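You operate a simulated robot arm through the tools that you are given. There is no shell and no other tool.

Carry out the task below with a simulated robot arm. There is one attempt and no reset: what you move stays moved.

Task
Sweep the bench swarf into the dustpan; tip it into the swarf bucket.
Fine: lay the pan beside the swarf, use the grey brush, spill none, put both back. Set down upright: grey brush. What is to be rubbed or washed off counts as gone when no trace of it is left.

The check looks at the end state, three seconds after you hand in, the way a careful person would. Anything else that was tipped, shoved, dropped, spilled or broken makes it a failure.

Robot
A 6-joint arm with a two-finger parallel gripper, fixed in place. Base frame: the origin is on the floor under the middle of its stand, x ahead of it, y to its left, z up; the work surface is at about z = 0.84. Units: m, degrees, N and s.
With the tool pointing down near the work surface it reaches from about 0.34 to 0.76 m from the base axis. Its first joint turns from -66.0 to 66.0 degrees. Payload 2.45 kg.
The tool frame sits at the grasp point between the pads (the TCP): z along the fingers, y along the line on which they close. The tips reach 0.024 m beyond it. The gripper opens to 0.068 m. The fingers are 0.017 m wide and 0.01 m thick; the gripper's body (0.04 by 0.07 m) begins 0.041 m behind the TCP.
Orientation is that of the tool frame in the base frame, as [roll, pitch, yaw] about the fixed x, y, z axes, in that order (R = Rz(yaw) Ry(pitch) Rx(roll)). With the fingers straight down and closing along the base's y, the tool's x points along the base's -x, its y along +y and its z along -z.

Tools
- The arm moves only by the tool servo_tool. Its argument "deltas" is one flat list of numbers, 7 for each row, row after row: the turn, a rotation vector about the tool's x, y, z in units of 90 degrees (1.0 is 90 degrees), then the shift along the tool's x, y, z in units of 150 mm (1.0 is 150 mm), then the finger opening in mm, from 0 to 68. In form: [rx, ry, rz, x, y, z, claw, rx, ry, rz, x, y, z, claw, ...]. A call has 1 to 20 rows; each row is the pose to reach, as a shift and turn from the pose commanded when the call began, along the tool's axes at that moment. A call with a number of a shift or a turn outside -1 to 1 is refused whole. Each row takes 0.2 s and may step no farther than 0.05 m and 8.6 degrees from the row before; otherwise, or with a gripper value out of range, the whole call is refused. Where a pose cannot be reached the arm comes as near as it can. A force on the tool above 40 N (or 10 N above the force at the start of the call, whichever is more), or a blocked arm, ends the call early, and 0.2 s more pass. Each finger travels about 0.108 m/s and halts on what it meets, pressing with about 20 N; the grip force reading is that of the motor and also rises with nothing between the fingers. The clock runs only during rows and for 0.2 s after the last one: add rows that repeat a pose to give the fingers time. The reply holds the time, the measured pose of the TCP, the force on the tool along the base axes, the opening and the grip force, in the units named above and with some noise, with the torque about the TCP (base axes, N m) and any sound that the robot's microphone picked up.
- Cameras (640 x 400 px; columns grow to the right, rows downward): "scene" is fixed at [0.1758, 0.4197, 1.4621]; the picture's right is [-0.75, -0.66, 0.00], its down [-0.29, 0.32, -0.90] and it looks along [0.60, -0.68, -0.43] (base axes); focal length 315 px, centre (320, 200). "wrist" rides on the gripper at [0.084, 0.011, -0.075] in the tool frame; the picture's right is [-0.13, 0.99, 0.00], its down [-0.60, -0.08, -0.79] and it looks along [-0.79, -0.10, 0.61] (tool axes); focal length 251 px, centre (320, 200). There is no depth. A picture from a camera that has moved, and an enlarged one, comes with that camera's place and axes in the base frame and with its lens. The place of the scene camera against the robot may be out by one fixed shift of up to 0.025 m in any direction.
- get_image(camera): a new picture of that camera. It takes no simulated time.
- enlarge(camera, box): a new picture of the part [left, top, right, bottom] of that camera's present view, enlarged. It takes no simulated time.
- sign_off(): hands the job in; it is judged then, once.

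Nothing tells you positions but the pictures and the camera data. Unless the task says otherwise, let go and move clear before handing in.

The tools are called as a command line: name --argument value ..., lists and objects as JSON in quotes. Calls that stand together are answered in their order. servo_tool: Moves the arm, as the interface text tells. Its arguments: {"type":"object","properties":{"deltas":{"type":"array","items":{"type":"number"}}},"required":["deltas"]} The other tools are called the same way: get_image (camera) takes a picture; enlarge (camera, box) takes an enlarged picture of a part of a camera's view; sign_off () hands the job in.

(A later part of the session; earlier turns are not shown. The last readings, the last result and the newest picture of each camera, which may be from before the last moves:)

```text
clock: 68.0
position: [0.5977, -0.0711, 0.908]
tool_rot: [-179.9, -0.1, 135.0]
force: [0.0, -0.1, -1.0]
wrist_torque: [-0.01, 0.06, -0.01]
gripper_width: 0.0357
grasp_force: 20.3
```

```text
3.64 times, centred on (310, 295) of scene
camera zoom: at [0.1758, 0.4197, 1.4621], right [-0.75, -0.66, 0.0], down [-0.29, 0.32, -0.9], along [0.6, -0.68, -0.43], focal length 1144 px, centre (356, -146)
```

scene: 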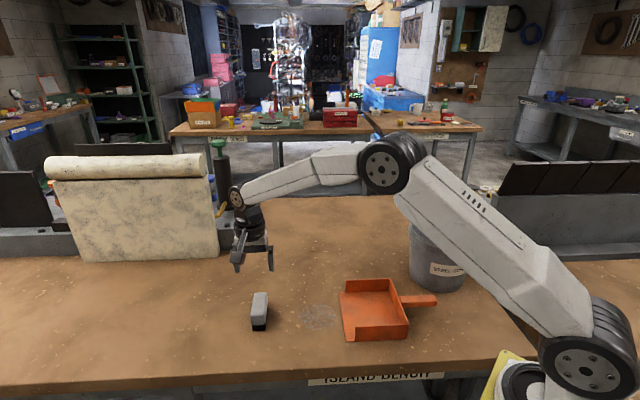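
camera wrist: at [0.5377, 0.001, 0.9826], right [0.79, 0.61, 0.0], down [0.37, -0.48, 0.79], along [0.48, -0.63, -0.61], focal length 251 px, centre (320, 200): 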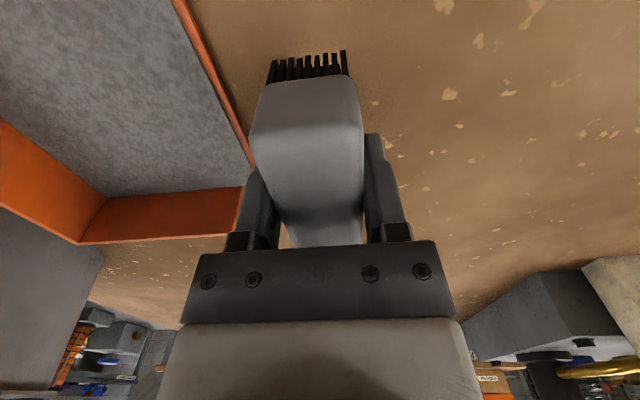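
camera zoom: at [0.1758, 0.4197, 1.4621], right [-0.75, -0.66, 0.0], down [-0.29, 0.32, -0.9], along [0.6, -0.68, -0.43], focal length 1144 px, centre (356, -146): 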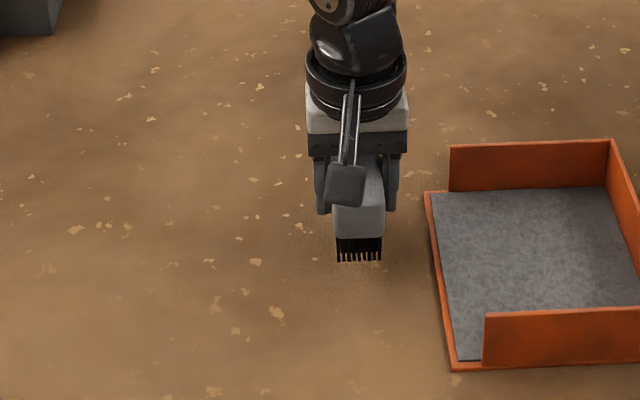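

I'll return the brush to its original spot, upright on its bristles.

servo_tool --deltas '[0, 0, 0, 0.04, 0.2, -0.1, 0, 0, 0, 0, 0.08, 0.45, -0.2, 0, 0, 0, 0, 0.12, 0.7, -0.2, 0, 0, 0, 0, 0.159, 0.95, -0.2, 0, 0, 0, 0, 0.159, 0.95, -0.2, 0]'

get_image --camera "wrist"

```text
clock: 69.2
position: [0.6839, 0.0475, 0.9385]
tool_rot: [-180.0, -0.1, 135.0]
force: [0.2, -0.8, -1.0]
wrist_torque: [-0.02, -0.02, 0.02]
gripper_width: 0.0356
grasp_force: 20.1
```

```text
taken
camera wrist: at [0.6322, 0.1145, 1.0135], right [0.79, 0.61, 0.0], down [0.37, -0.48, 0.79], along [0.48, -0.63, -0.61], focal length 251 px, centre (320, 200)
```

wrist: 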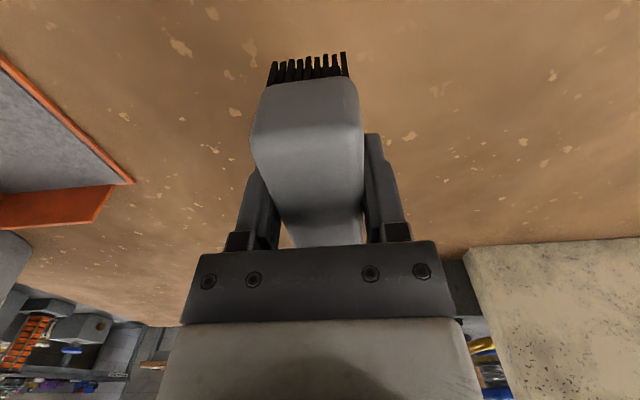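

servo_tool --deltas '[0, 0, 0, 0.005, 0.08, 0.1, 0, 0, 0, 0, 0.005, 0.08, 0.25, 0, 0, 0, 0, 0.005, 0.08, 0.35, 0, 0, 0, 0, 0.005, 0.08, 0.385, 0, 0, 0, 0, 0.005, 0.08, 0.395, 0, 0, 0, 0, 0.005, 0.08, 0.395, 0]'

enlarge --camera "scene" --box '[210, 240, 310, 340]'

```text
clock: 70.6
position: [0.6896, 0.0546, 0.8796]
tool_rot: [179.9, -0.2, 135.0]
force: [-0.6, -0.5, -0.1]
wrist_torque: [0.0, -0.03, 0.01]
gripper_width: 0.0356
grasp_force: 20.2
```

```text
4.00 times, centred on (260, 290) of scene
camera zoom: at [0.1758, 0.4197, 1.4621], right [-0.75, -0.66, 0.0], down [-0.29, 0.32, -0.9], along [0.6, -0.68, -0.43], focal length 1259 px, centre (560, -160)
```

zoom: 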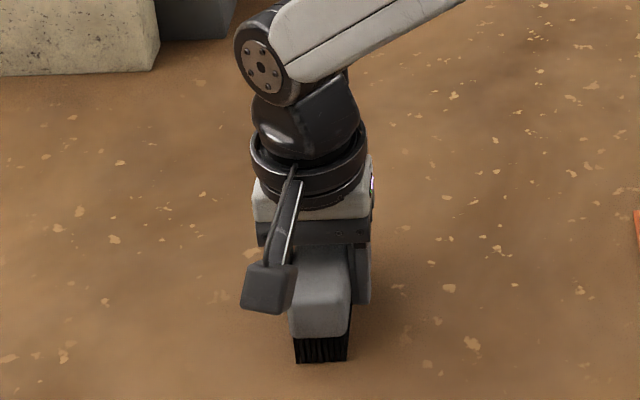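

It is within 3 mm of the original spot. I'll make a small correction, touch down and release.

servo_tool --deltas '[0, 0, 0, 0.01, 0.02, 0, 0, 0, 0, 0, 0.01, 0.02, 0.008, 0, 0, 0, 0, 0.01, 0.02, 0.008, 0]'

servo_tool --deltas '[0, 0, 0, 0, 0, 0, 40, 0, 0, 0, 0, 0, 0, 54, 0, 0, 0, 0, 0, 0, 68, 0, 0, 0, 0, 0, 0, 68]'

enlarge --camera "scene" --box '[210, 240, 310, 340]'

get_image --camera "wrist"

```text
clock: 71.4
position: [0.6893, 0.0577, 0.8767]
tool_rot: [179.9, -0.1, 135.0]
force: [-0.4, 0.3, 0.0]
wrist_torque: [-0.01, 0.0, 0.01]
gripper_width: 0.0354
grasp_force: 19.9
```

```text
clock: 72.4
position: [0.6914, 0.0579, 0.877]
tool_rot: [-180.0, -0.1, 135.0]
force: [0.1, 0.0, -0.2]
wrist_torque: [-0.04, -0.02, 0.0]
gripper_width: 0.0679
grasp_force: 0.0
```

```text
4.00 times, centred on (260, 290) of scene
camera zoom: at [0.1758, 0.4197, 1.4621], right [-0.75, -0.66, 0.0], down [-0.29, 0.32, -0.9], along [0.6, -0.68, -0.43], focal length 1259 px, centre (560, -160)
```

zoom: 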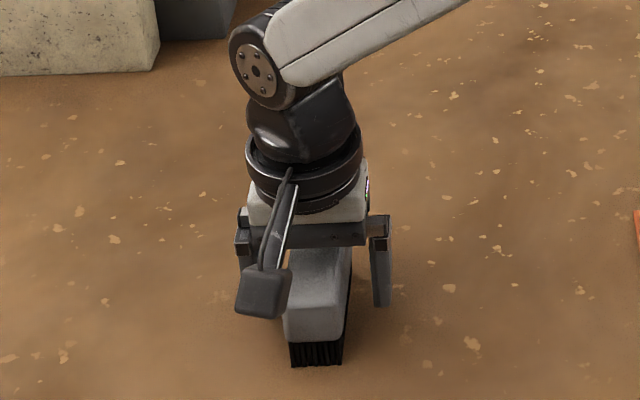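

```text
taken
camera wrist: at [0.6391, 0.1254, 0.9524], right [0.79, 0.61, 0.0], down [0.37, -0.48, 0.79], along [0.48, -0.63, -0.61], focal length 251 px, centre (320, 200)
```

wrist: 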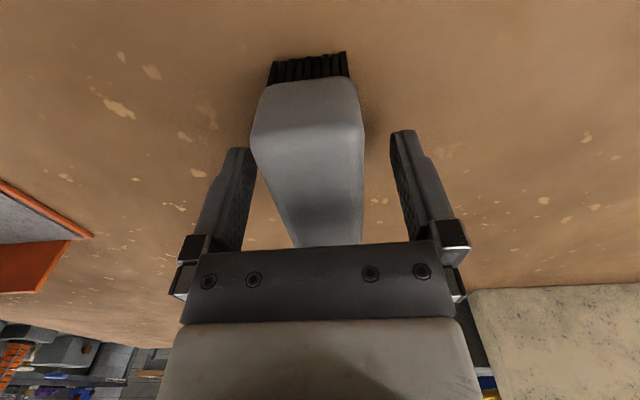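

The brush stands upright where it started. I'll rise and travel back to the pan's handle, turning the tool.

servo_tool --deltas '[0, 0, 0, 0, 0, -0.15, 68, 0, 0, 0, 0, 0, -0.3, 68, 0, 0, 0, 0, 0, -0.5, 68, 0, 0, 0, 0, 0, -0.75, 68, 0, 0, 0, 0, 0, -1.0, 68]'

servo_tool --deltas '[0, 0, 0, 0, -0.25, 0, 68, 0, 0, 0, 0, -0.5, 0, 68, 0, 0, 0, 0, -0.75, 0, 68, 0, 0, 0, 0, -1.0, 0, 68]'

servo_tool --deltas '[0, 0, 0, 0, -0.25, 0, 68, 0, 0, 0, 0, -0.5, 0, 68, 0, 0, 0, 0, -0.75, 0, 68, 0, 0, 0, 0, -1.0, 0, 68]'

servo_tool --deltas '[0, 0, 0, 0, -0.25, 0, 68, 0, 0, 0, 0, -0.5, 0, 68, 0, 0, 0, 0, -0.61, 0, 68, 0, 0, 0, 0, -0.61, 0, 68]'

servo_tool --deltas '[0, 0, -0.0833, 0, 0, 0, 68, 0, 0, -0.1667, 0, 0, 0, 68, 0, 0, -0.25, 0, 0, 0, 68, 0, 0, -0.3333, 0, 0, 0, 68, 0, 0, -0.4167, 0, 0, 0, 68, 0, 0, -0.5, 0, 0, 0, 68, 0, 0, -0.5833, 0, 0, 0, 68, 0, 0, -0.6667, 0, 0, 0, 68, 0, 0, -0.75, 0, 0, 0, 68, 0, 0, -0.8333, 0, 0, 0, 68, 0, 0, -0.9167, 0, 0, 0, 68, 0, 0, -1.0, 0, 0, 0, 68, 0, 0, -1.0, 0, 0, 0, 68]'

get_image --camera "wrist"

get_image --camera "scene"

```text
clock: 73.6
position: [0.6899, 0.0585, 1.0274]
tool_rot: [-180.0, -0.1, 135.0]
force: [0.0, -0.2, -0.3]
wrist_torque: [0.01, -0.01, 0.02]
gripper_width: 0.0681
grasp_force: 0.0
```

```text
clock: 74.6
position: [0.5835, -0.0458, 1.028]
tool_rot: [-180.0, -0.1, 135.0]
force: [0.0, -0.7, -0.1]
wrist_torque: [0.0, -0.01, 0.0]
gripper_width: 0.068
grasp_force: 0.2
```

```text
clock: 75.6
position: [0.4791, -0.1535, 1.0274]
tool_rot: [-179.9, -0.1, 135.1]
force: [0.3, 0.0, 0.4]
wrist_torque: [0.01, 0.02, 0.0]
gripper_width: 0.0678
grasp_force: 0.1
```

```text
clock: 76.6
position: [0.414, -0.2174, 1.0267]
tool_rot: [180.0, 0.0, 135.0]
force: [0.1, -0.2, 0.2]
wrist_torque: [-0.02, -0.02, 0.03]
gripper_width: 0.068
grasp_force: 0.0
```

```text
clock: 79.4
position: [0.4149, -0.2181, 1.0272]
tool_rot: [180.0, 0.0, -134.9]
force: [0.1, 0.1, 0.6]
wrist_torque: [0.01, 0.0, -0.03]
gripper_width: 0.0681
grasp_force: 0.1
```

```text
taken
camera wrist: at [0.3476, -0.2702, 1.1025], right [-0.61, 0.79, 0.0], down [0.48, 0.37, 0.79], along [0.63, 0.49, -0.61], focal length 251 px, centre (320, 200)
```

wrist: 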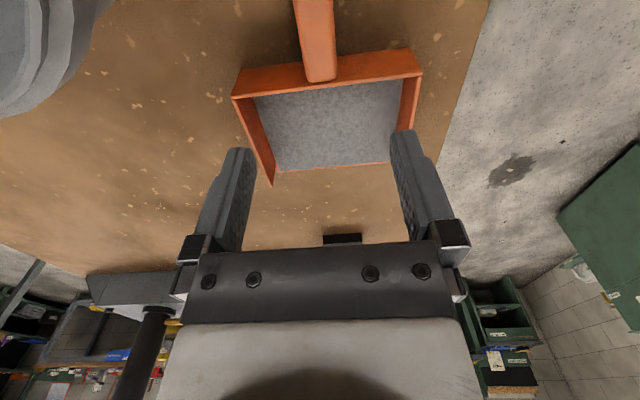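

```text
taken
```

scene: 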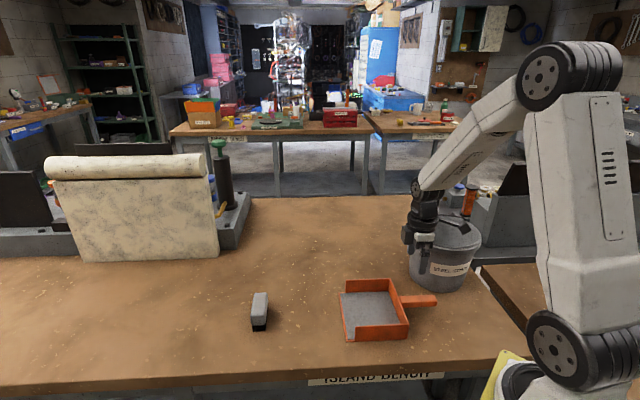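

The brush is standing at its place and the loaded pan is undisturbed. Before picking the pan up, I'll rehearse the tipping move with the empty gripper in another direction, mouth toward +45°, to confirm reach and re-measure the bucket.

servo_tool --deltas '[0, 0, 0, 0.1, 0, -0.2, 68, 0, 0, 0, 0.2, 0, -0.4, 68, 0, 0, 0, 0.3, 0, -0.62, 68, 0, 0, 0, 0.5, 0, -0.62, 68]'

servo_tool --deltas '[0, 0, 0, 0.21, -0.14, 0, 68, 0, 0, 0, 0.42, -0.27, 0, 68, 0, 0, 0, 0.63, -0.41, 0, 68, 0, 0, 0, 0.85, -0.54, 0, 68]'

servo_tool --deltas '[0, 0, 0, 0.21, -0.14, 0, 68, 0, 0, 0, 0.42, -0.27, 0, 68, 0, 0, 0, 0.63, -0.41, 0, 68, 0, 0, 0, 0.85, -0.54, 0, 68, 0, 0, 0, 0.85, -0.54, 0, 68]'

get_image --camera "wrist"

get_image --camera "scene"

```text
clock: 80.4
position: [0.3598, -0.2706, 1.1208]
tool_rot: [179.9, 0.0, -135.0]
force: [-0.4, -0.6, 0.8]
wrist_torque: [0.02, 0.0, 0.0]
gripper_width: 0.0678
grasp_force: 0.0
```

```text
clock: 81.4
position: [0.3291, -0.4212, 1.1201]
tool_rot: [179.9, 0.1, -135.0]
force: [-0.1, 1.1, 0.1]
wrist_torque: [0.0, 0.0, 0.01]
gripper_width: 0.0679
grasp_force: 0.1
```

```text
clock: 82.6
position: [0.3718, -0.5297, 1.1194]
tool_rot: [179.9, 0.1, -135.0]
force: [-0.7, 0.5, 0.4]
wrist_torque: [-0.01, 0.01, -0.01]
gripper_width: 0.068
grasp_force: 0.0
out of reach, approached as far as the arm can: row 1, 2, 3, 4, 5
```

```text
taken
camera wrist: at [0.3052, -0.5798, 1.1942], right [-0.61, 0.79, 0.0], down [0.48, 0.37, 0.79], along [0.63, 0.48, -0.61], focal length 251 px, centre (320, 200)
```

wrist: 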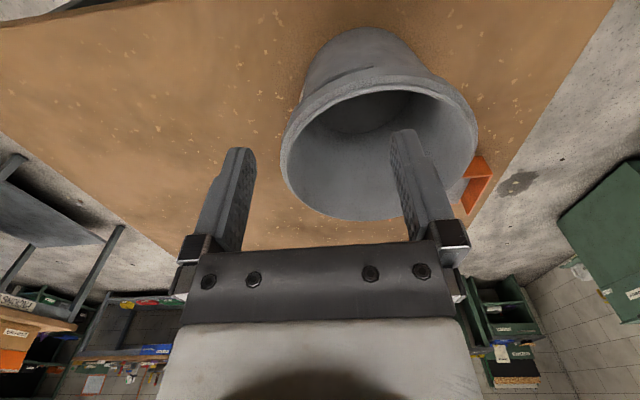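

```text
taken
```

scene: 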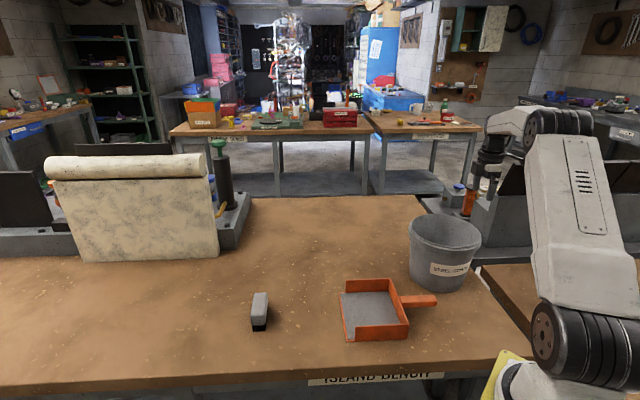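

That side runs into a joint limit at about az −55°, but this view of the bucket is good. I'll measure the rim from here.

enlarge --camera "wrist" --box '[260, 10, 500, 240]'

enlarge --camera "scene" --box '[340, 200, 500, 300]'

```text
1.74 times, centred on (380, 125) of wrist
camera zoom: at [0.3052, -0.5798, 1.1942], right [-0.61, 0.79, 0.0], down [0.48, 0.37, 0.79], along [0.63, 0.48, -0.61], focal length 437 px, centre (216, 330)
```

zoom: 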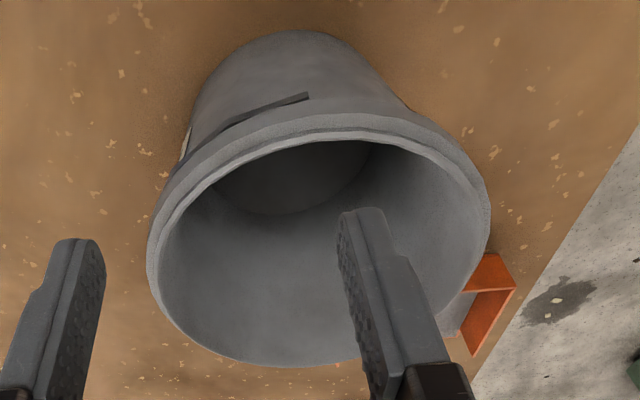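

```text
4.00 times, centred on (420, 250) of scene
camera zoom: at [0.1758, 0.4197, 1.4621], right [-0.75, -0.66, 0.0], down [-0.29, 0.32, -0.9], along [0.6, -0.68, -0.43], focal length 1259 px, centre (-80, 0)
```

zoom: 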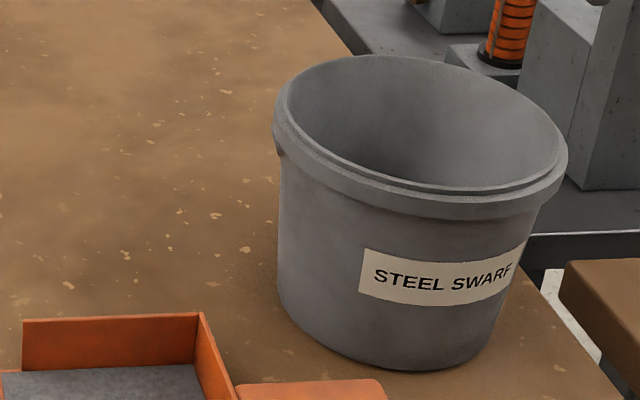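

The bucket centre now works out near (0.422, -0.412) with the rim near z ≈ 1.00. It has shifted only about 3 mm. I'll rehearse instead with the mouth toward −115°, where the wrist stays well inside its range, still with the gripper empty.

servo_tool --deltas '[0, 0, 0.0833, -0.0833, 0.03, 0, 68, 0, 0, 0.1667, -0.1667, 0.06, 0, 68, 0, 0, 0.25, -0.25, 0.09, 0, 68, 0, 0, 0.3333, -0.3333, 0.12, 0, 68, 0, 0, 0.4167, -0.4167, 0.15, 0, 68, 0, 0, 0.5, -0.5, 0.18, 0, 68, 0, 0, 0.5833, -0.5833, 0.21, 0, 68, 0, 0, 0.6667, -0.6667, 0.24, 0, 68, 0, 0, 0.75, -0.75, 0.27, 0, 68, 0, 0, 0.8333, -0.8333, 0.3, 0, 68, 0, 0, 0.9167, -0.9167, 0.33, 0, 68, 0, 0, 1.0, -1.0, 0.365, 0, 68]'

servo_tool --deltas '[0, 0, 0.0778, 0.0363, 0.0919, 0, 68, 0, 0, 0.1556, 0.0726, 0.1838, 0, 68, 0, 0, 0.2334, 0.1089, 0.2757, 0, 68, 0, 0, 0.3112, 0.1452, 0.3676, 0, 68, 0, 0, 0.389, 0.1815, 0.4595, 0, 68, 0, 0, 0.4668, 0.2178, 0.5514, 0, 68, 0, 0, 0.5446, 0.2541, 0.6433, 0, 68, 0, 0, 0.6224, 0.2904, 0.7352, 0, 68, 0, 0, 0.7002, 0.3267, 0.8271, 0, 68, 0, 0, 0.778, 0.363, 0.919, 0, 68, 0, 0, 0.778, 0.363, 0.919, 0.19, 68, 0, 0, 0.778, 0.363, 0.919, 0.38, 68, 0, 0, 0.778, 0.363, 0.919, 0.38, 68]'

get_image --camera "wrist"

get_image --camera "scene"

```text
clock: 85.2
position: [0.4386, -0.3827, 1.1224]
tool_rot: [-180.0, -0.1, 134.9]
force: [0.0, -0.1, 0.7]
wrist_torque: [-0.01, 0.03, -0.01]
gripper_width: 0.0681
grasp_force: 0.1
```

```text
clock: 88.0
position: [0.4989, -0.2475, 1.0656]
tool_rot: [-179.9, -0.1, 65.1]
force: [0.1, 0.1, 0.9]
wrist_torque: [0.01, 0.01, 0.0]
gripper_width: 0.0679
grasp_force: 0.1
```

```text
taken
camera wrist: at [0.5443, -0.1749, 1.1414], right [0.84, -0.54, 0.0], down [-0.33, -0.52, 0.79], along [-0.43, -0.67, -0.61], focal length 251 px, centre (320, 200)
```

wrist: 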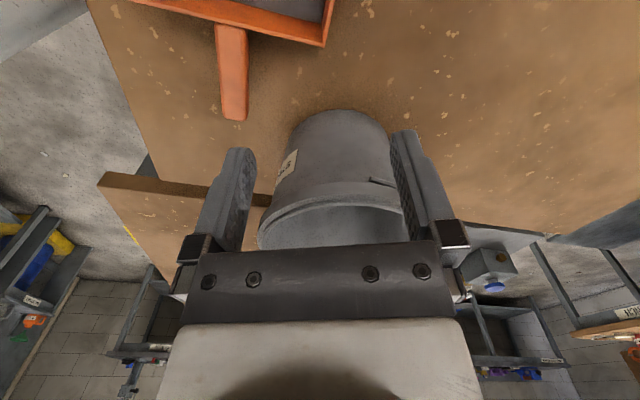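

```text
taken
```

scene: 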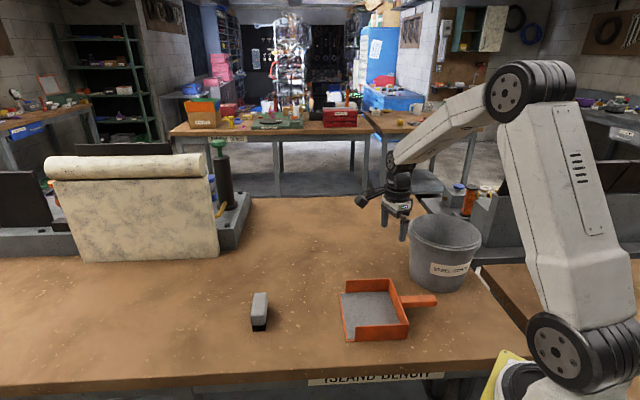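

The bucket is straight ahead. Running the rehearsal tilt now, gripper empty.

servo_tool --deltas '[0, 0.0778, 0, -0.0366, 0, -0.1446, 68, 0, 0.1556, 0, -0.0905, 0, -0.2836, 68, 0, 0.2333, 0, -0.161, 0, -0.415, 68, 0, 0.3111, 0, -0.247, 0, -0.537, 68, 0, 0.3889, 0, -0.347, 0, -0.647, 68, 0, 0.4667, 0, -0.46, 0, -0.745, 68, 0, 0.5444, 0, -0.584, 0, -0.8276, 68, 0, 0.6222, 0, -0.717, 0, -0.8948, 68, 0, 0.7, 0, -0.857, 0, -0.9453, 68, 0, 0.7, 0, -0.857, 0, -0.9453, 68]'

get_image --camera "scene"

get_image --camera "wrist"

```text
clock: 90.2
position: [0.443, -0.3638, 1.2094]
tool_rot: [-179.8, -63.1, 64.8]
force: [0.6, 0.4, 0.7]
wrist_torque: [0.0, 0.0, 0.03]
gripper_width: 0.0681
grasp_force: 0.0
```

```text
taken
```

scene: 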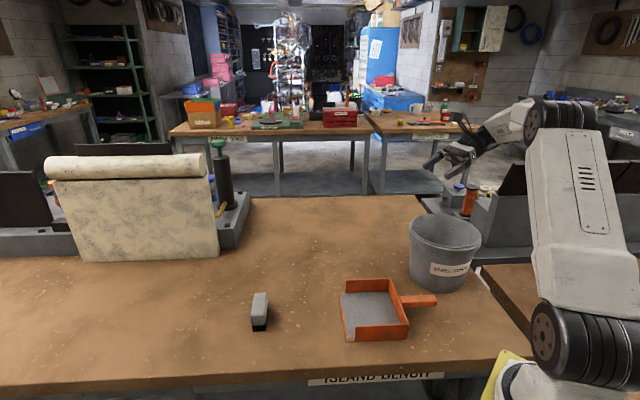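

```text
taken
camera wrist: at [0.4412, -0.3951, 1.3169], right [0.87, -0.47, -0.12], down [-0.49, -0.86, -0.18], along [-0.01, 0.21, -0.98], focal length 251 px, centre (320, 200)
```

wrist: 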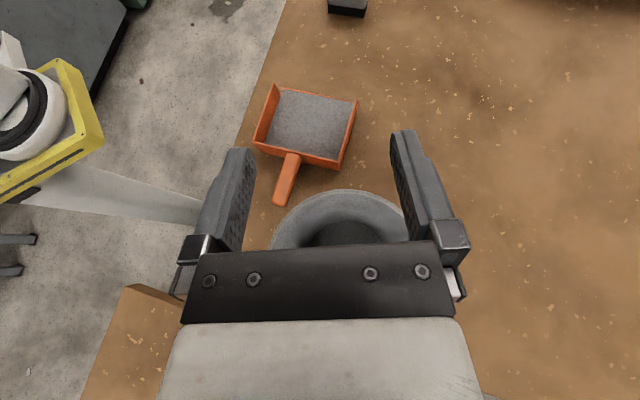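

No reach problem at 63°. I'll check a bit further, to about 75°, then return upright.

servo_tool --deltas '[0, 0.0667, 0, -0.033, 0, -0.123, 68, 0, 0.1333, 0, -0.073, 0, -0.245, 68, 0, 0.1333, 0, -0.073, 0, -0.245, 68]'

get_image --camera "wrist"

```text
clock: 91.0
position: [0.4515, -0.3567, 1.1954]
tool_rot: [179.8, -75.0, 65.0]
force: [0.4, 0.1, -0.2]
wrist_torque: [0.02, 0.01, 0.04]
gripper_width: 0.0681
grasp_force: 0.0
out of reach, approached as far as the arm can: row 1, 2, 3
```

```text
taken
camera wrist: at [0.4398, -0.4069, 1.2953], right [0.88, -0.45, -0.12], down [-0.47, -0.8, -0.38], along [0.07, 0.39, -0.92], focal length 251 px, centre (320, 200)
```

wrist: 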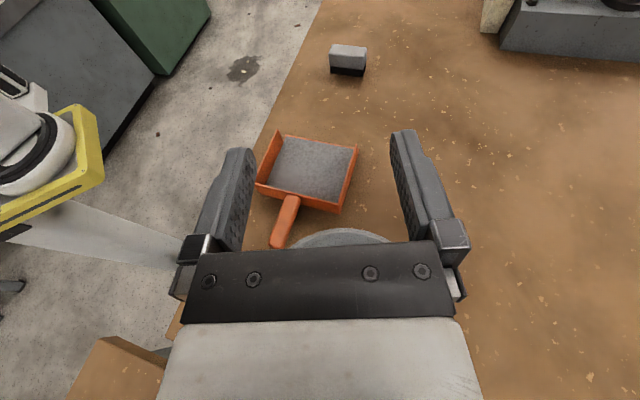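

75° is just beyond reach there, so I'll plan on about 63–66°. Levelling the empty gripper and going back to the pan handle.

servo_tool --deltas '[0, -0.0833, 0, 0, 0, 0, 68, 0, -0.1667, 0, 0, 0, 0, 68, 0, -0.25, 0, 0, 0, 0, 68, 0, -0.3333, 0, 0, 0, 0, 68, 0, -0.4167, 0, 0, 0, 0, 68, 0, -0.5, 0, 0, 0, 0, 68, 0, -0.5833, 0, 0, 0, 0, 68, 0, -0.6667, 0, 0, 0, 0, 68, 0, -0.75, 0, 0, 0, 0, 68, 0, -0.8333, 0, 0, 0, 0, 68, 0, -0.8333, 0, 0, 0, 0, 68]'

servo_tool --deltas '[0, 0, -0.0833, 0, 0, 0, 68, 0, 0, -0.1667, 0, 0, 0, 68, 0, 0, -0.25, 0, 0, 0, 68, 0, 0, -0.3333, 0, 0, 0, 68, 0, 0, -0.4167, 0, 0, 0, 68, 0, 0, -0.5, 0, 0, 0, 68, 0, 0, -0.5833, 0, 0, 0, 68, 0, 0, -0.6667, 0, 0, 0, 68, 0, 0, -0.75, 0, 0, 0, 68, 0, 0, -0.8333, 0, 0, 0, 68, 0, 0, -0.9167, 0, 0, 0, 68, 0, 0, -1.0, 0, 0, 0, 68]'

servo_tool --deltas '[0, 0, -0.0778, 0, 0, 0, 68, 0, 0, -0.1556, 0, 0, 0, 68, 0, 0, -0.2333, 0, 0, 0, 68, 0, 0, -0.3111, 0, 0, 0, 68, 0, 0, -0.3889, 0, 0, 0, 68, 0, 0, -0.4667, 0, 0, 0, 68, 0, 0, -0.5444, 0, 0, 0, 68, 0, 0, -0.6222, 0, 0, 0, 68, 0, 0, -0.7, 0, 0, 0, 68, 0, 0, -0.7778, 0, 0, 0, 68, 0, 0, -0.7778, 0, 0, 0, 68]'

get_image --camera "wrist"

```text
clock: 93.4
position: [0.45, -0.3563, 1.1931]
tool_rot: [-179.9, 0.0, 65.0]
force: [-0.5, -0.4, -0.4]
wrist_torque: [-0.03, -0.01, -0.07]
gripper_width: 0.0681
grasp_force: 0.0
```

```text
clock: 96.0
position: [0.4512, -0.3545, 1.1937]
tool_rot: [179.8, -0.1, 155.1]
force: [-0.9, -0.8, 0.1]
wrist_torque: [0.0, 0.01, -0.03]
gripper_width: 0.068
grasp_force: 0.1
```

```text
clock: 98.4
position: [0.4501, -0.3546, 1.1938]
tool_rot: [179.9, -0.1, -134.8]
force: [1.2, 0.1, 0.0]
wrist_torque: [-0.04, 0.04, 0.0]
gripper_width: 0.068
grasp_force: 0.0
```

```text
taken
camera wrist: at [0.383, -0.4073, 1.2687], right [-0.61, 0.79, 0.0], down [0.48, 0.37, 0.79], along [0.63, 0.49, -0.61], focal length 251 px, centre (320, 200)
```

wrist: 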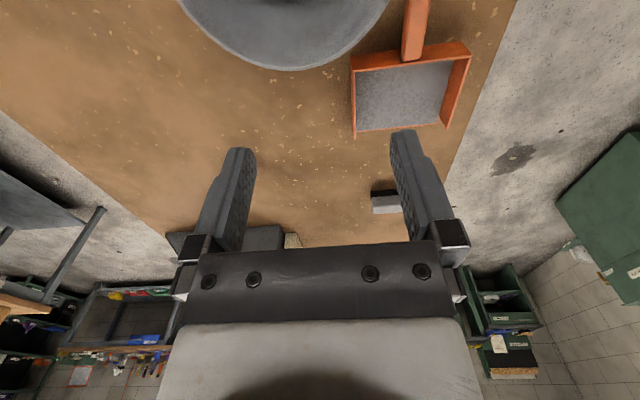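

Upright again. I'll move over the handle and descend.

servo_tool --deltas '[0, 0, 0, -0.12, 0.2, 0, 68, 0, 0, 0, -0.24, 0.4, 0, 68, 0, 0, 0, -0.36, 0.6, 0, 68, 0, 0, 0, -0.469, 0.8, 0, 68, 0, 0, 0, -0.469, 0.8, 0.25, 68, 0, 0, 0, -0.469, 0.8, 0.5, 68, 0, 0, 0, -0.469, 0.8, 0.75, 68, 0, 0, 0, -0.469, 0.8, 1.0, 68, 0, 0, 0, -0.469, 0.8, 1.0, 68]'

get_image --camera "wrist"

```text
clock: 100.4
position: [0.4142, -0.2227, 1.0445]
tool_rot: [180.0, 0.0, -135.0]
force: [0.1, 0.8, 0.3]
wrist_torque: [-0.01, 0.0, 0.01]
gripper_width: 0.068
grasp_force: 0.0
```

```text
taken
camera wrist: at [0.348, -0.2737, 1.119], right [-0.61, 0.79, 0.0], down [0.48, 0.37, 0.79], along [0.63, 0.48, -0.61], focal length 251 px, centre (320, 200)
```

wrist: 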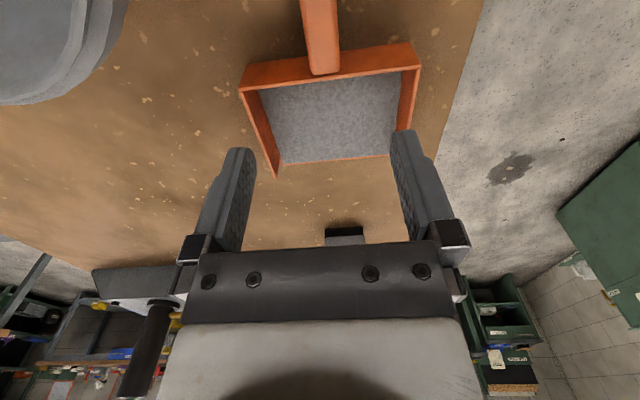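

servo_tool --deltas '[0, 0, 0, -0.015, 0, 0.25, 68, 0, 0, 0, -0.015, 0, 0.5, 68, 0, 0, 0, -0.015, 0, 0.75, 68, 0, 0, 0, -0.015, 0, 0.9, 68, 0, 0, 0, -0.015, 0, 0.9, 68]'

servo_tool --deltas '[0, 0, 0, 0, 0, 0.1, 68, 0, 0, 0, 0, 0, 0.2, 68, 0, 0, 0, 0, 0, 0.235, 68, 0, 0, 0, 0, 0, 0.235, 68]'

get_image --camera "wrist"

enlarge --camera "scene" --box '[320, 240, 460, 350]'

```text
clock: 101.6
position: [0.4146, -0.2202, 0.9092]
tool_rot: [180.0, 0.0, -135.0]
force: [-0.6, 0.5, 0.5]
wrist_torque: [0.01, -0.01, -0.02]
gripper_width: 0.0681
grasp_force: 0.1
```

```text
clock: 102.6
position: [0.4143, -0.2192, 0.8738]
tool_rot: [179.9, -0.1, -135.1]
force: [0.8, 0.4, 0.4]
wrist_torque: [0.02, -0.02, -0.04]
gripper_width: 0.068
grasp_force: 0.1
```

```text
taken
camera wrist: at [0.3482, -0.2708, 0.949], right [-0.61, 0.79, 0.0], down [0.48, 0.37, 0.79], along [0.63, 0.48, -0.61], focal length 251 px, centre (320, 200)
```

wrist: 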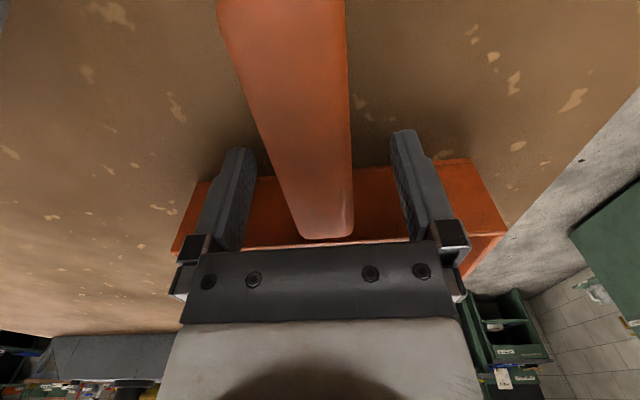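

```text
3.64 times, centred on (390, 295) of scene
camera zoom: at [0.1758, 0.4197, 1.4621], right [-0.75, -0.66, 0.0], down [-0.29, 0.32, -0.9], along [0.6, -0.68, -0.43], focal length 1144 px, centre (66, -146)
```

zoom: 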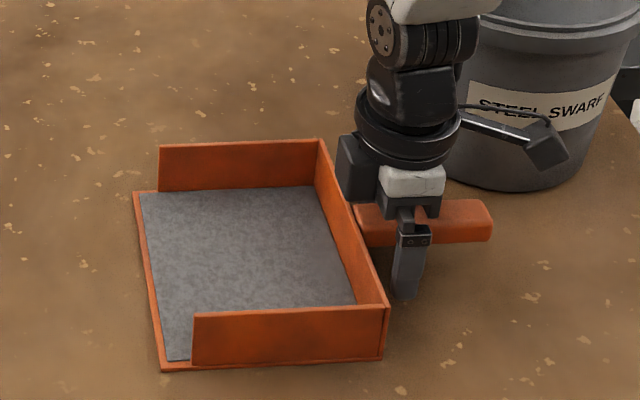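

Everything is aligned. Closing on the handle, then a slow, small lift.

servo_tool --deltas '[0, 0, 0, 0, 0, 0, 50, 0, 0, 0, 0, 0, 0, 25, 0, 0, 0, 0, 0, 0, 0, 0, 0, 0, 0, 0, 0, 0, 0, 0, 0, 0, 0, 0, 0]'

servo_tool --deltas '[0, 0, 0, 0, 0, -0.03, 0, 0, 0, 0, 0, 0, -0.06, 0, 0, 0, 0, 0, 0, -0.1, 0, 0, 0, 0, 0, 0, -0.15, 0, 0, 0, 0, 0, 0, -0.2, 0, 0, 0, 0, 0, 0, -0.2, 0]'

enlarge --camera "scene" --box '[320, 240, 460, 350]'

get_image --camera "wrist"

```text
clock: 103.8
position: [0.4141, -0.219, 0.8736]
tool_rot: [179.9, 0.0, -135.0]
force: [1.3, 1.3, -0.7]
wrist_torque: [0.03, -0.12, 0.01]
gripper_width: 0.0275
grasp_force: 20.1
```

```text
clock: 105.2
position: [0.4164, -0.2199, 0.9028]
tool_rot: [-180.0, 0.0, -135.0]
force: [-0.8, -0.9, -0.8]
wrist_torque: [-0.07, 0.03, 0.0]
gripper_width: 0.0278
grasp_force: 20.2
```

```text
3.64 times, centred on (390, 295) of scene
camera zoom: at [0.1758, 0.4197, 1.4621], right [-0.75, -0.66, 0.0], down [-0.29, 0.32, -0.9], along [0.6, -0.68, -0.43], focal length 1144 px, centre (66, -146)
```

zoom: 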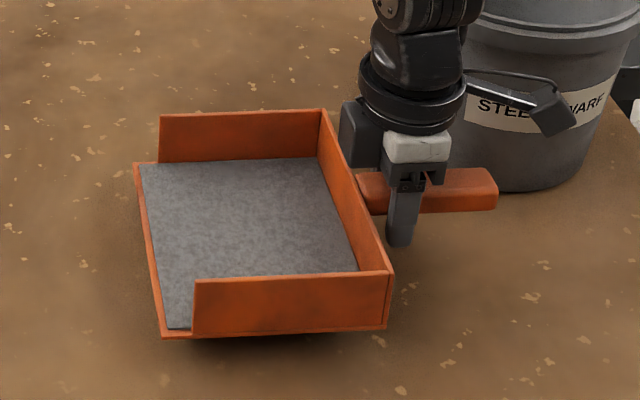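

```text
taken
camera wrist: at [0.3488, -0.2704, 0.9783], right [-0.61, 0.79, 0.0], down [0.48, 0.37, 0.79], along [0.63, 0.48, -0.61], focal length 251 px, centre (320, 200)
```

wrist: 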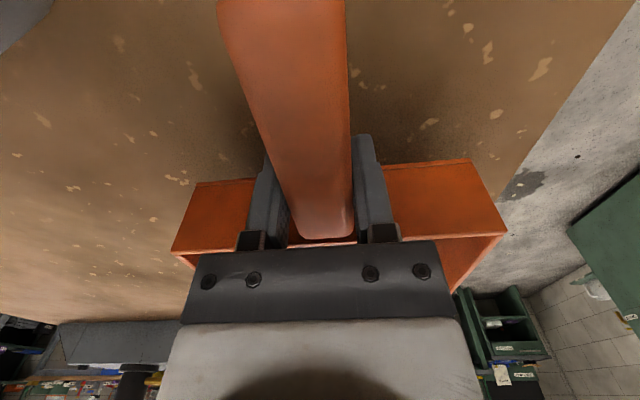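

The load is steady. I'll raise the pan level, well above the bucket rim.

servo_tool --deltas '[0, 0, 0, 0, 0, -0.08, 0, 0, 0, 0, 0, 0, -0.2, 0, 0, 0, 0, 0, 0, -0.35, 0, 0, 0, 0, 0, 0, -0.5, 0, 0, 0, 0, 0, 0, -0.65, 0, 0, 0, 0, 0, 0, -0.8, 0, 0, 0, 0, 0, 0, -0.92, 0, 0, 0, 0, 0, 0, -1.0, 0, 0, 0, 0, 0, 0, -1.0, 0]'

servo_tool --deltas '[0, 0, 0, 0, 0, -0.08, 0, 0, 0, 0, 0, 0, -0.2, 0, 0, 0, 0, 0, 0, -0.35, 0, 0, 0, 0, 0, 0, -0.5, 0, 0, 0, 0, 0, 0, -0.6, 0, 0, 0, 0, 0, 0, -0.667, 0, 0, 0, 0, 0, 0, -0.667, 0]'

enlarge --camera "scene" --box '[300, 140, 480, 350]'

```text
clock: 107.2
position: [0.4172, -0.2193, 1.0532]
tool_rot: [179.9, 0.0, -135.0]
force: [0.4, 0.3, -1.2]
wrist_torque: [-0.06, 0.07, 0.02]
gripper_width: 0.0279
grasp_force: 20.4
```

```text
clock: 108.8
position: [0.4175, -0.2202, 1.1541]
tool_rot: [179.9, 0.0, -135.0]
force: [-0.6, -0.5, -1.0]
wrist_torque: [-0.09, 0.08, 0.01]
gripper_width: 0.0278
grasp_force: 20.0
```

```text
1.90 times, centred on (390, 245) of scene
camera zoom: at [0.1758, 0.4197, 1.4621], right [-0.75, -0.66, 0.0], down [-0.29, 0.32, -0.9], along [0.6, -0.68, -0.43], focal length 600 px, centre (187, 114)
```

zoom: 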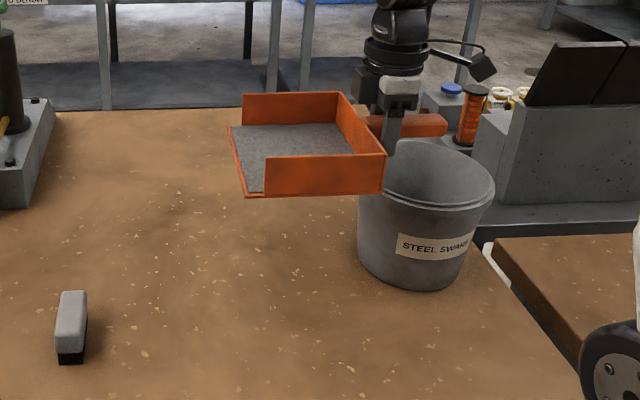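

Level and full. I'll swing the pan around smoothly at height toward the tipping direction.

servo_tool --deltas '[0, 0, 0.04, -0.008, -0.02, 0, 0, 0, 0, 0.1, -0.02, -0.052, 0, 0, 0, 0, 0.167, -0.034, -0.088, 0, 0, 0, 0, 0.234, -0.048, -0.123, 0, 0, 0, 0, 0.3, -0.062, -0.158, 0, 0, 0, 0, 0.367, -0.075, -0.193, 0, 0, 0, 0, 0.434, -0.089, -0.228, 0, 0, 0, 0, 0.5, -0.103, -0.263, 0, 0, 0, 0, 0.567, -0.116, -0.298, 0, 0, 0, 0, 0.634, -0.13, -0.333, 0, 0, 0, 0, 0.7, -0.144, -0.368, 0, 0, 0, 0, 0.767, -0.157, -0.403, 0, 0, 0, 0, 0.834, -0.171, -0.439, 0, 0, 0, 0, 0.9, -0.185, -0.473, 0, 0, 0, 0, 0.96, -0.197, -0.505, 0, 0, 0, 0, 1.0, -0.205, -0.526, 0, 0, 0, 0, 1.0, -0.205, -0.526, 0, 0]'

servo_tool --deltas '[0, 0, 0.04, 0, 0, 0, 0, 0, 0, 0.1, 0, 0, 0, 0, 0, 0, 0.167, 0, 0, 0, 0, 0, 0, 0.234, 0, 0, 0, 0, 0, 0, 0.3, 0, 0, 0, 0, 0, 0, 0.367, 0, 0, 0, 0, 0, 0, 0.434, 0, 0, 0, 0, 0, 0, 0.5, 0, 0, 0, 0, 0, 0, 0.567, 0, 0, 0, 0, 0, 0, 0.634, 0, 0, 0, 0, 0, 0, 0.7, 0, 0, 0, 0, 0, 0, 0.75, 0, 0, 0, 0, 0, 0, 0.778, 0, 0, 0, 0, 0, 0, 0.778, 0, 0, 0, 0]'

enlarge --camera "scene" --box '[320, 130, 520, 300]'

get_image --camera "wrist"

```text
clock: 112.4
position: [0.4938, -0.2544, 1.1537]
tool_rot: [-180.0, 0.0, 134.9]
force: [0.3, -0.5, -1.2]
wrist_torque: [0.09, 0.06, 0.01]
gripper_width: 0.0277
grasp_force: 20.4
```

```text
clock: 115.4
position: [0.4942, -0.2539, 1.1543]
tool_rot: [-179.8, -0.1, 64.8]
force: [-0.3, 0.6, -1.7]
wrist_torque: [0.09, -0.03, -0.01]
gripper_width: 0.028
grasp_force: 20.5
```

```text
2.35 times, centred on (420, 215) of scene
camera zoom: at [0.1758, 0.4197, 1.4621], right [-0.75, -0.66, 0.0], down [-0.29, 0.32, -0.9], along [0.6, -0.68, -0.43], focal length 741 px, centre (85, 165)
```

zoom: 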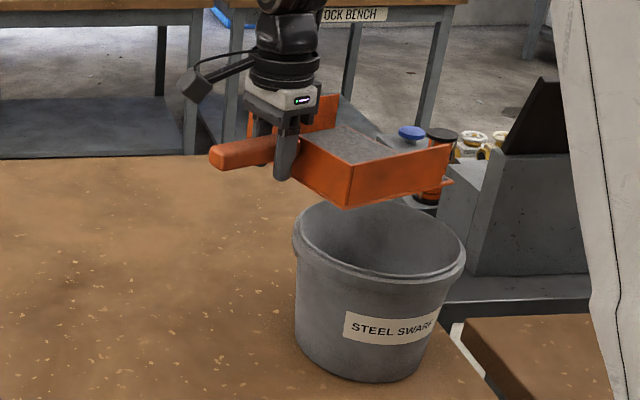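

```text
taken
camera wrist: at [0.5405, -0.1822, 1.2285], right [0.84, -0.54, 0.0], down [-0.33, -0.51, 0.79], along [-0.43, -0.67, -0.61], focal length 251 px, centre (320, 200)
```

wrist: 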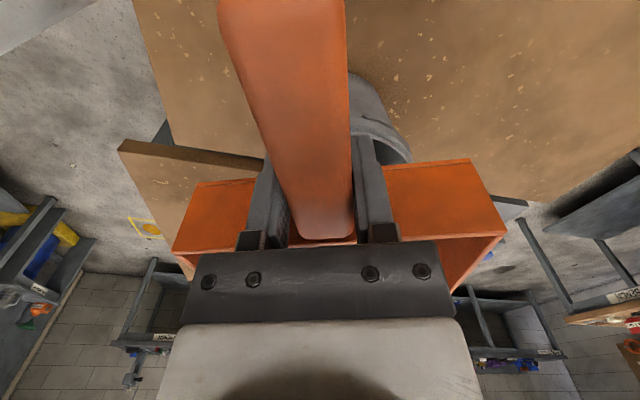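

The pan is level, full and centred over the bucket. I'll lower it so the lip is about 3 cm above the rim.

servo_tool --deltas '[0, 0, 0, 0, 0, 0.1, 0, 0, 0, 0, 0, 0, 0.22, 0, 0, 0, 0, 0, 0, 0.34, 0, 0, 0, 0, 0, 0, 0.46, 0, 0, 0, 0, 0, 0, 0.54, 0, 0, 0, 0, 0, 0, 0.56, 0, 0, 0, 0, 0, 0, 0.56, 0]'

enlarge --camera "scene" --box '[360, 170, 500, 300]'

```text
clock: 117.0
position: [0.4945, -0.2535, 1.0697]
tool_rot: [-179.9, 0.0, 65.0]
force: [0.5, -1.1, -1.1]
wrist_torque: [0.1, -0.05, -0.01]
gripper_width: 0.0276
grasp_force: 20.2
```

```text
3.08 times, centred on (430, 235) of scene
camera zoom: at [0.1758, 0.4197, 1.4621], right [-0.75, -0.66, 0.0], down [-0.29, 0.32, -0.9], along [0.6, -0.68, -0.43], focal length 968 px, centre (-18, 92)
```

zoom: 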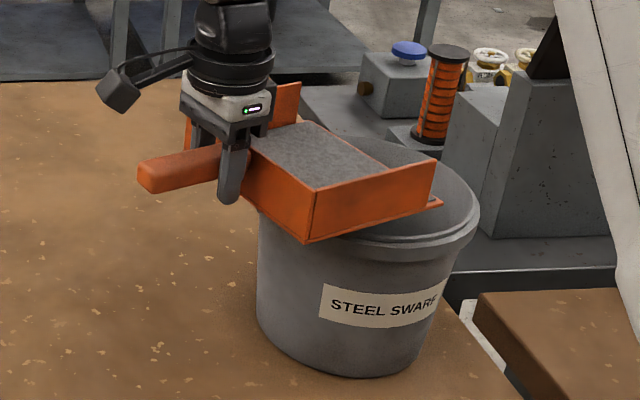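

The lip spans the middle of the opening. Starting the tilt, first to about 28°.

servo_tool --deltas '[0, 0.0519, 0, -0.0224, 0, -0.0969, 0, 0, 0.1037, 0, -0.0526, 0, -0.1915, 0, 0, 0.1556, 0, -0.0905, 0, -0.2836, 0, 0, 0.2074, 0, -0.1357, 0, -0.3722, 0, 0, 0.2593, 0, -0.1879, 0, -0.4567, 0, 0, 0.3111, 0, -0.247, 0, -0.537, 0]'

enlarge --camera "scene" --box '[360, 150, 500, 300]'

```text
clock: 118.4
position: [0.4792, -0.2878, 1.1505]
tool_rot: [-179.9, -28.1, 65.0]
force: [-0.3, -0.5, -1.9]
wrist_torque: [0.05, -0.02, 0.0]
gripper_width: 0.028
grasp_force: 20.3
```

```text
2.67 times, centred on (430, 225) of scene
camera zoom: at [0.1758, 0.4197, 1.4621], right [-0.75, -0.66, 0.0], down [-0.29, 0.32, -0.9], along [0.6, -0.68, -0.43], focal length 839 px, centre (27, 133)
```

zoom: 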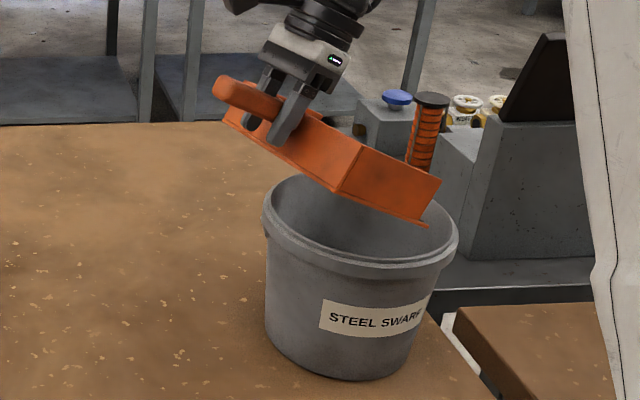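

It is holding firm with the lip over the opening. Continuing to 63° and holding.

servo_tool --deltas '[0, 0.0519, 0, -0.0224, 0, -0.0967, 0, 0, 0.1037, 0, -0.0525, 0, -0.1913, 0, 0, 0.1556, 0, -0.0904, 0, -0.2836, 0, 0, 0.2074, 0, -0.1356, 0, -0.3719, 0, 0, 0.2593, 0, -0.188, 0, -0.4566, 0, 0, 0.3111, 0, -0.247, 0, -0.5366, 0, 0, 0.363, 0, -0.3121, 0, -0.6116, 0, 0, 0.3889, 0, -0.3469, 0, -0.6469, 0, 0, 0.3889, 0, -0.3469, 0, -0.6469, 0, 0, 0.3889, 0, -0.3469, 0, -0.6469, 0, 0, 0.3889, 0, -0.3469, 0, -0.6469, 0, 0, 0.3889, 0, -0.3469, 0, -0.6469, 0, 0, 0.3889, 0, -0.3469, 0, -0.6469, 0]'

enlarge --camera "scene" --box '[360, 110, 520, 300]'

get_image --camera "wrist"

```text
clock: 121.2
position: [0.4406, -0.3697, 1.2124]
tool_rot: [-179.8, -63.1, 64.7]
force: [0.0, 0.2, -1.8]
wrist_torque: [0.05, 0.0, -0.01]
gripper_width: 0.0277
grasp_force: 20.0
```

```text
2.11 times, centred on (440, 205) of scene
camera zoom: at [0.1758, 0.4197, 1.4621], right [-0.75, -0.66, 0.0], down [-0.29, 0.32, -0.9], along [0.6, -0.68, -0.43], focal length 663 px, centre (67, 190)
```

zoom: 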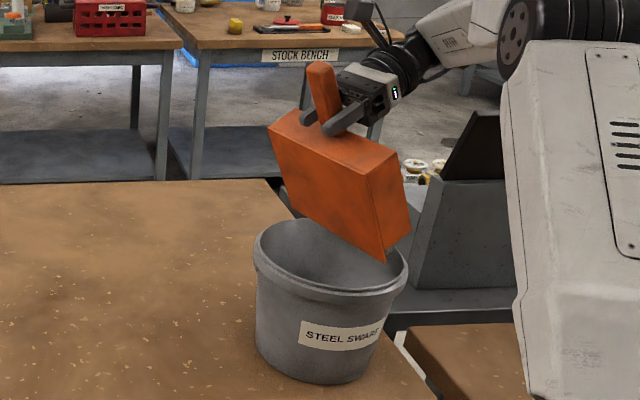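

```text
taken
camera wrist: at [0.4387, -0.4008, 1.3209], right [0.87, -0.47, -0.12], down [-0.49, -0.86, -0.18], along [-0.01, 0.21, -0.98], focal length 251 px, centre (320, 200)
```

wrist: 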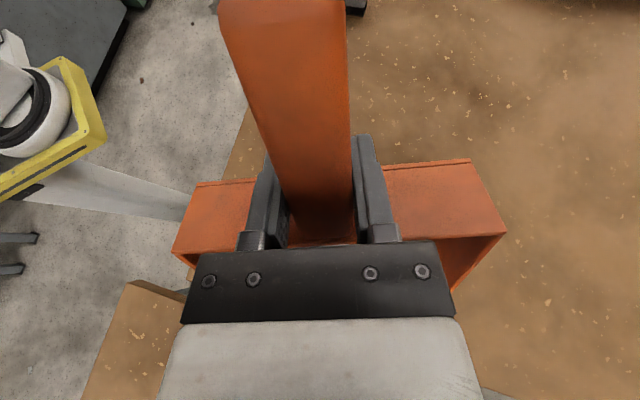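

The pan is at 63° over the bucket. I'll look closely for swarf still on the pan or missing the bucket.

enlarge --camera "scene" --box '[410, 150, 480, 300]'

enlarge --camera "scene" --box '[415, 200, 475, 250]'

```text
2.67 times, centred on (445, 225) of scene
camera zoom: at [0.1758, 0.4197, 1.4621], right [-0.75, -0.66, 0.0], down [-0.29, 0.32, -0.9], along [0.6, -0.68, -0.43], focal length 839 px, centre (-13, 133)
```

zoom: 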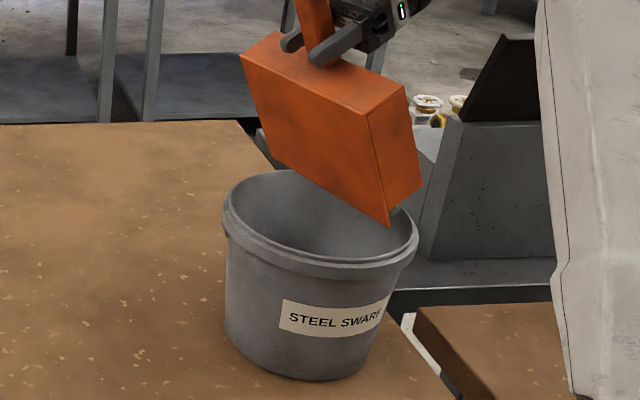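

```text
8.00 times, centred on (445, 225) of scene
camera zoom: at [0.1758, 0.4197, 1.4621], right [-0.75, -0.66, 0.0], down [-0.29, 0.32, -0.9], along [0.6, -0.68, -0.43], focal length 2518 px, centre (-680, 0)
```

zoom: 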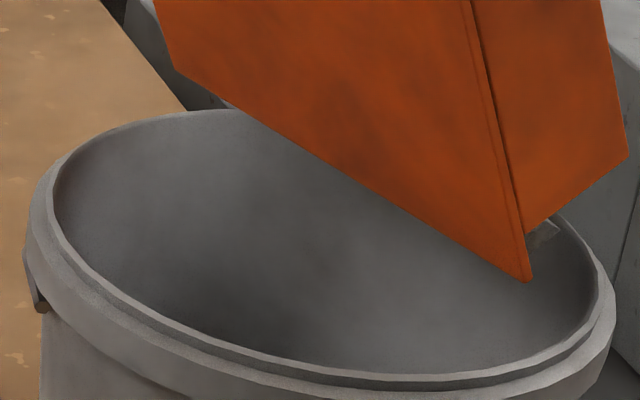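

There is something grey just behind the lip. I'll hold the tilt another couple of seconds and look again.

servo_tool --deltas '[0, 0, 0, 0, 0, 0, 0, 0, 0, 0, 0, 0, 0, 0, 0, 0, 0, 0, 0, 0, 0, 0, 0, 0, 0, 0, 0, 0, 0, 0, 0, 0, 0, 0, 0, 0, 0, 0, 0, 0, 0, 0, 0, 0, 0, 0, 0, 0, 0, 0, 0, 0, 0, 0, 0, 0]'

enlarge --camera "scene" --box '[415, 200, 475, 250]'

```text
clock: 123.0
position: [0.4407, -0.3706, 1.2132]
tool_rot: [-179.9, -63.1, 64.8]
force: [-0.5, 0.0, -1.2]
wrist_torque: [0.01, -0.03, -0.04]
gripper_width: 0.0277
grasp_force: 19.6
```

```text
8.00 times, centred on (445, 225) of scene
camera zoom: at [0.1758, 0.4197, 1.4621], right [-0.75, -0.66, 0.0], down [-0.29, 0.32, -0.9], along [0.6, -0.68, -0.43], focal length 2518 px, centre (-680, 0)
```

zoom: 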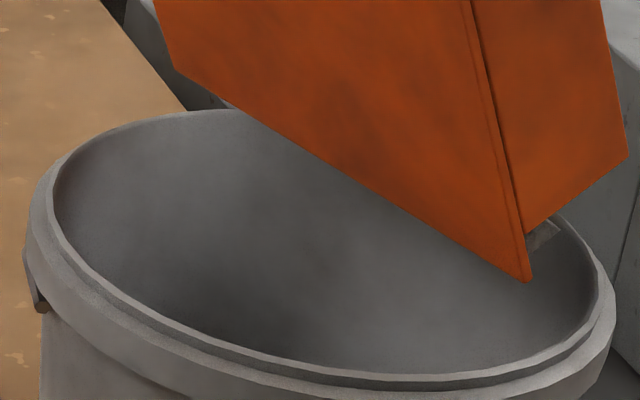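

That grey strip is the bucket's far rim and it hasn't changed. I'll tilt back toward level over the bucket to look inside the pan.

servo_tool --deltas '[0, -0.0778, 0, 0.0186, 0, 0.1476, 0, 0, -0.1556, 0, 0.019, 0, 0.2966, 0, 0, -0.2333, 0, 0.0017, 0, 0.4446, 0, 0, -0.3111, 0, -0.0343, 0, 0.5898, 0, 0, -0.3889, 0, -0.0869, 0, 0.7289, 0, 0, -0.4667, 0, -0.1565, 0, 0.8609, 0, 0, -0.5444, 0, -0.2416, 0, 0.9834, 0, 0, -0.5444, 0, -0.2416, 0, 0.9834, 0]'

enlarge --camera "scene" --box '[360, 150, 500, 300]'

enlarge --camera "scene" --box '[395, 175, 475, 245]'

```text
clock: 124.8
position: [0.4881, -0.2658, 1.1108]
tool_rot: [-179.8, -14.0, 65.1]
force: [-0.3, 1.1, -0.3]
wrist_torque: [0.09, -0.05, 0.03]
gripper_width: 0.028
grasp_force: 19.6
```

```text
2.67 times, centred on (430, 225) of scene
camera zoom: at [0.1758, 0.4197, 1.4621], right [-0.75, -0.66, 0.0], down [-0.29, 0.32, -0.9], along [0.6, -0.68, -0.43], focal length 839 px, centre (27, 133)
```

zoom: 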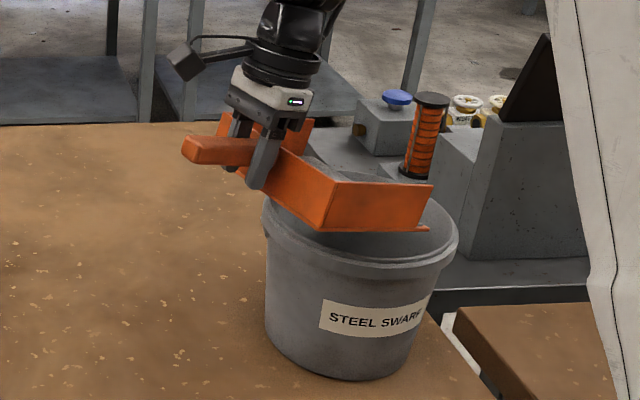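

```text
5.71 times, centred on (435, 210) of scene
camera zoom: at [0.1758, 0.4197, 1.4621], right [-0.75, -0.66, 0.0], down [-0.29, 0.32, -0.9], along [0.6, -0.68, -0.43], focal length 1799 px, centre (-337, 143)
```

zoom: 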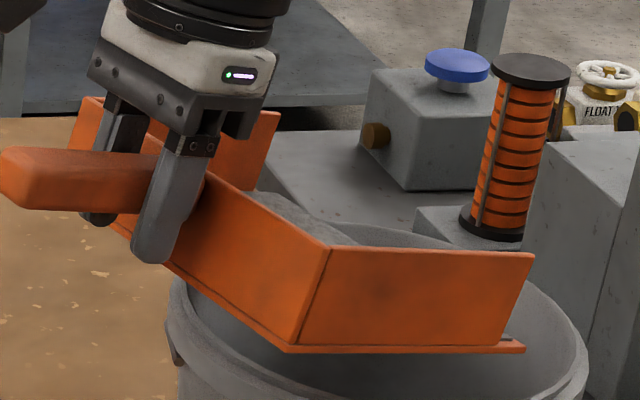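

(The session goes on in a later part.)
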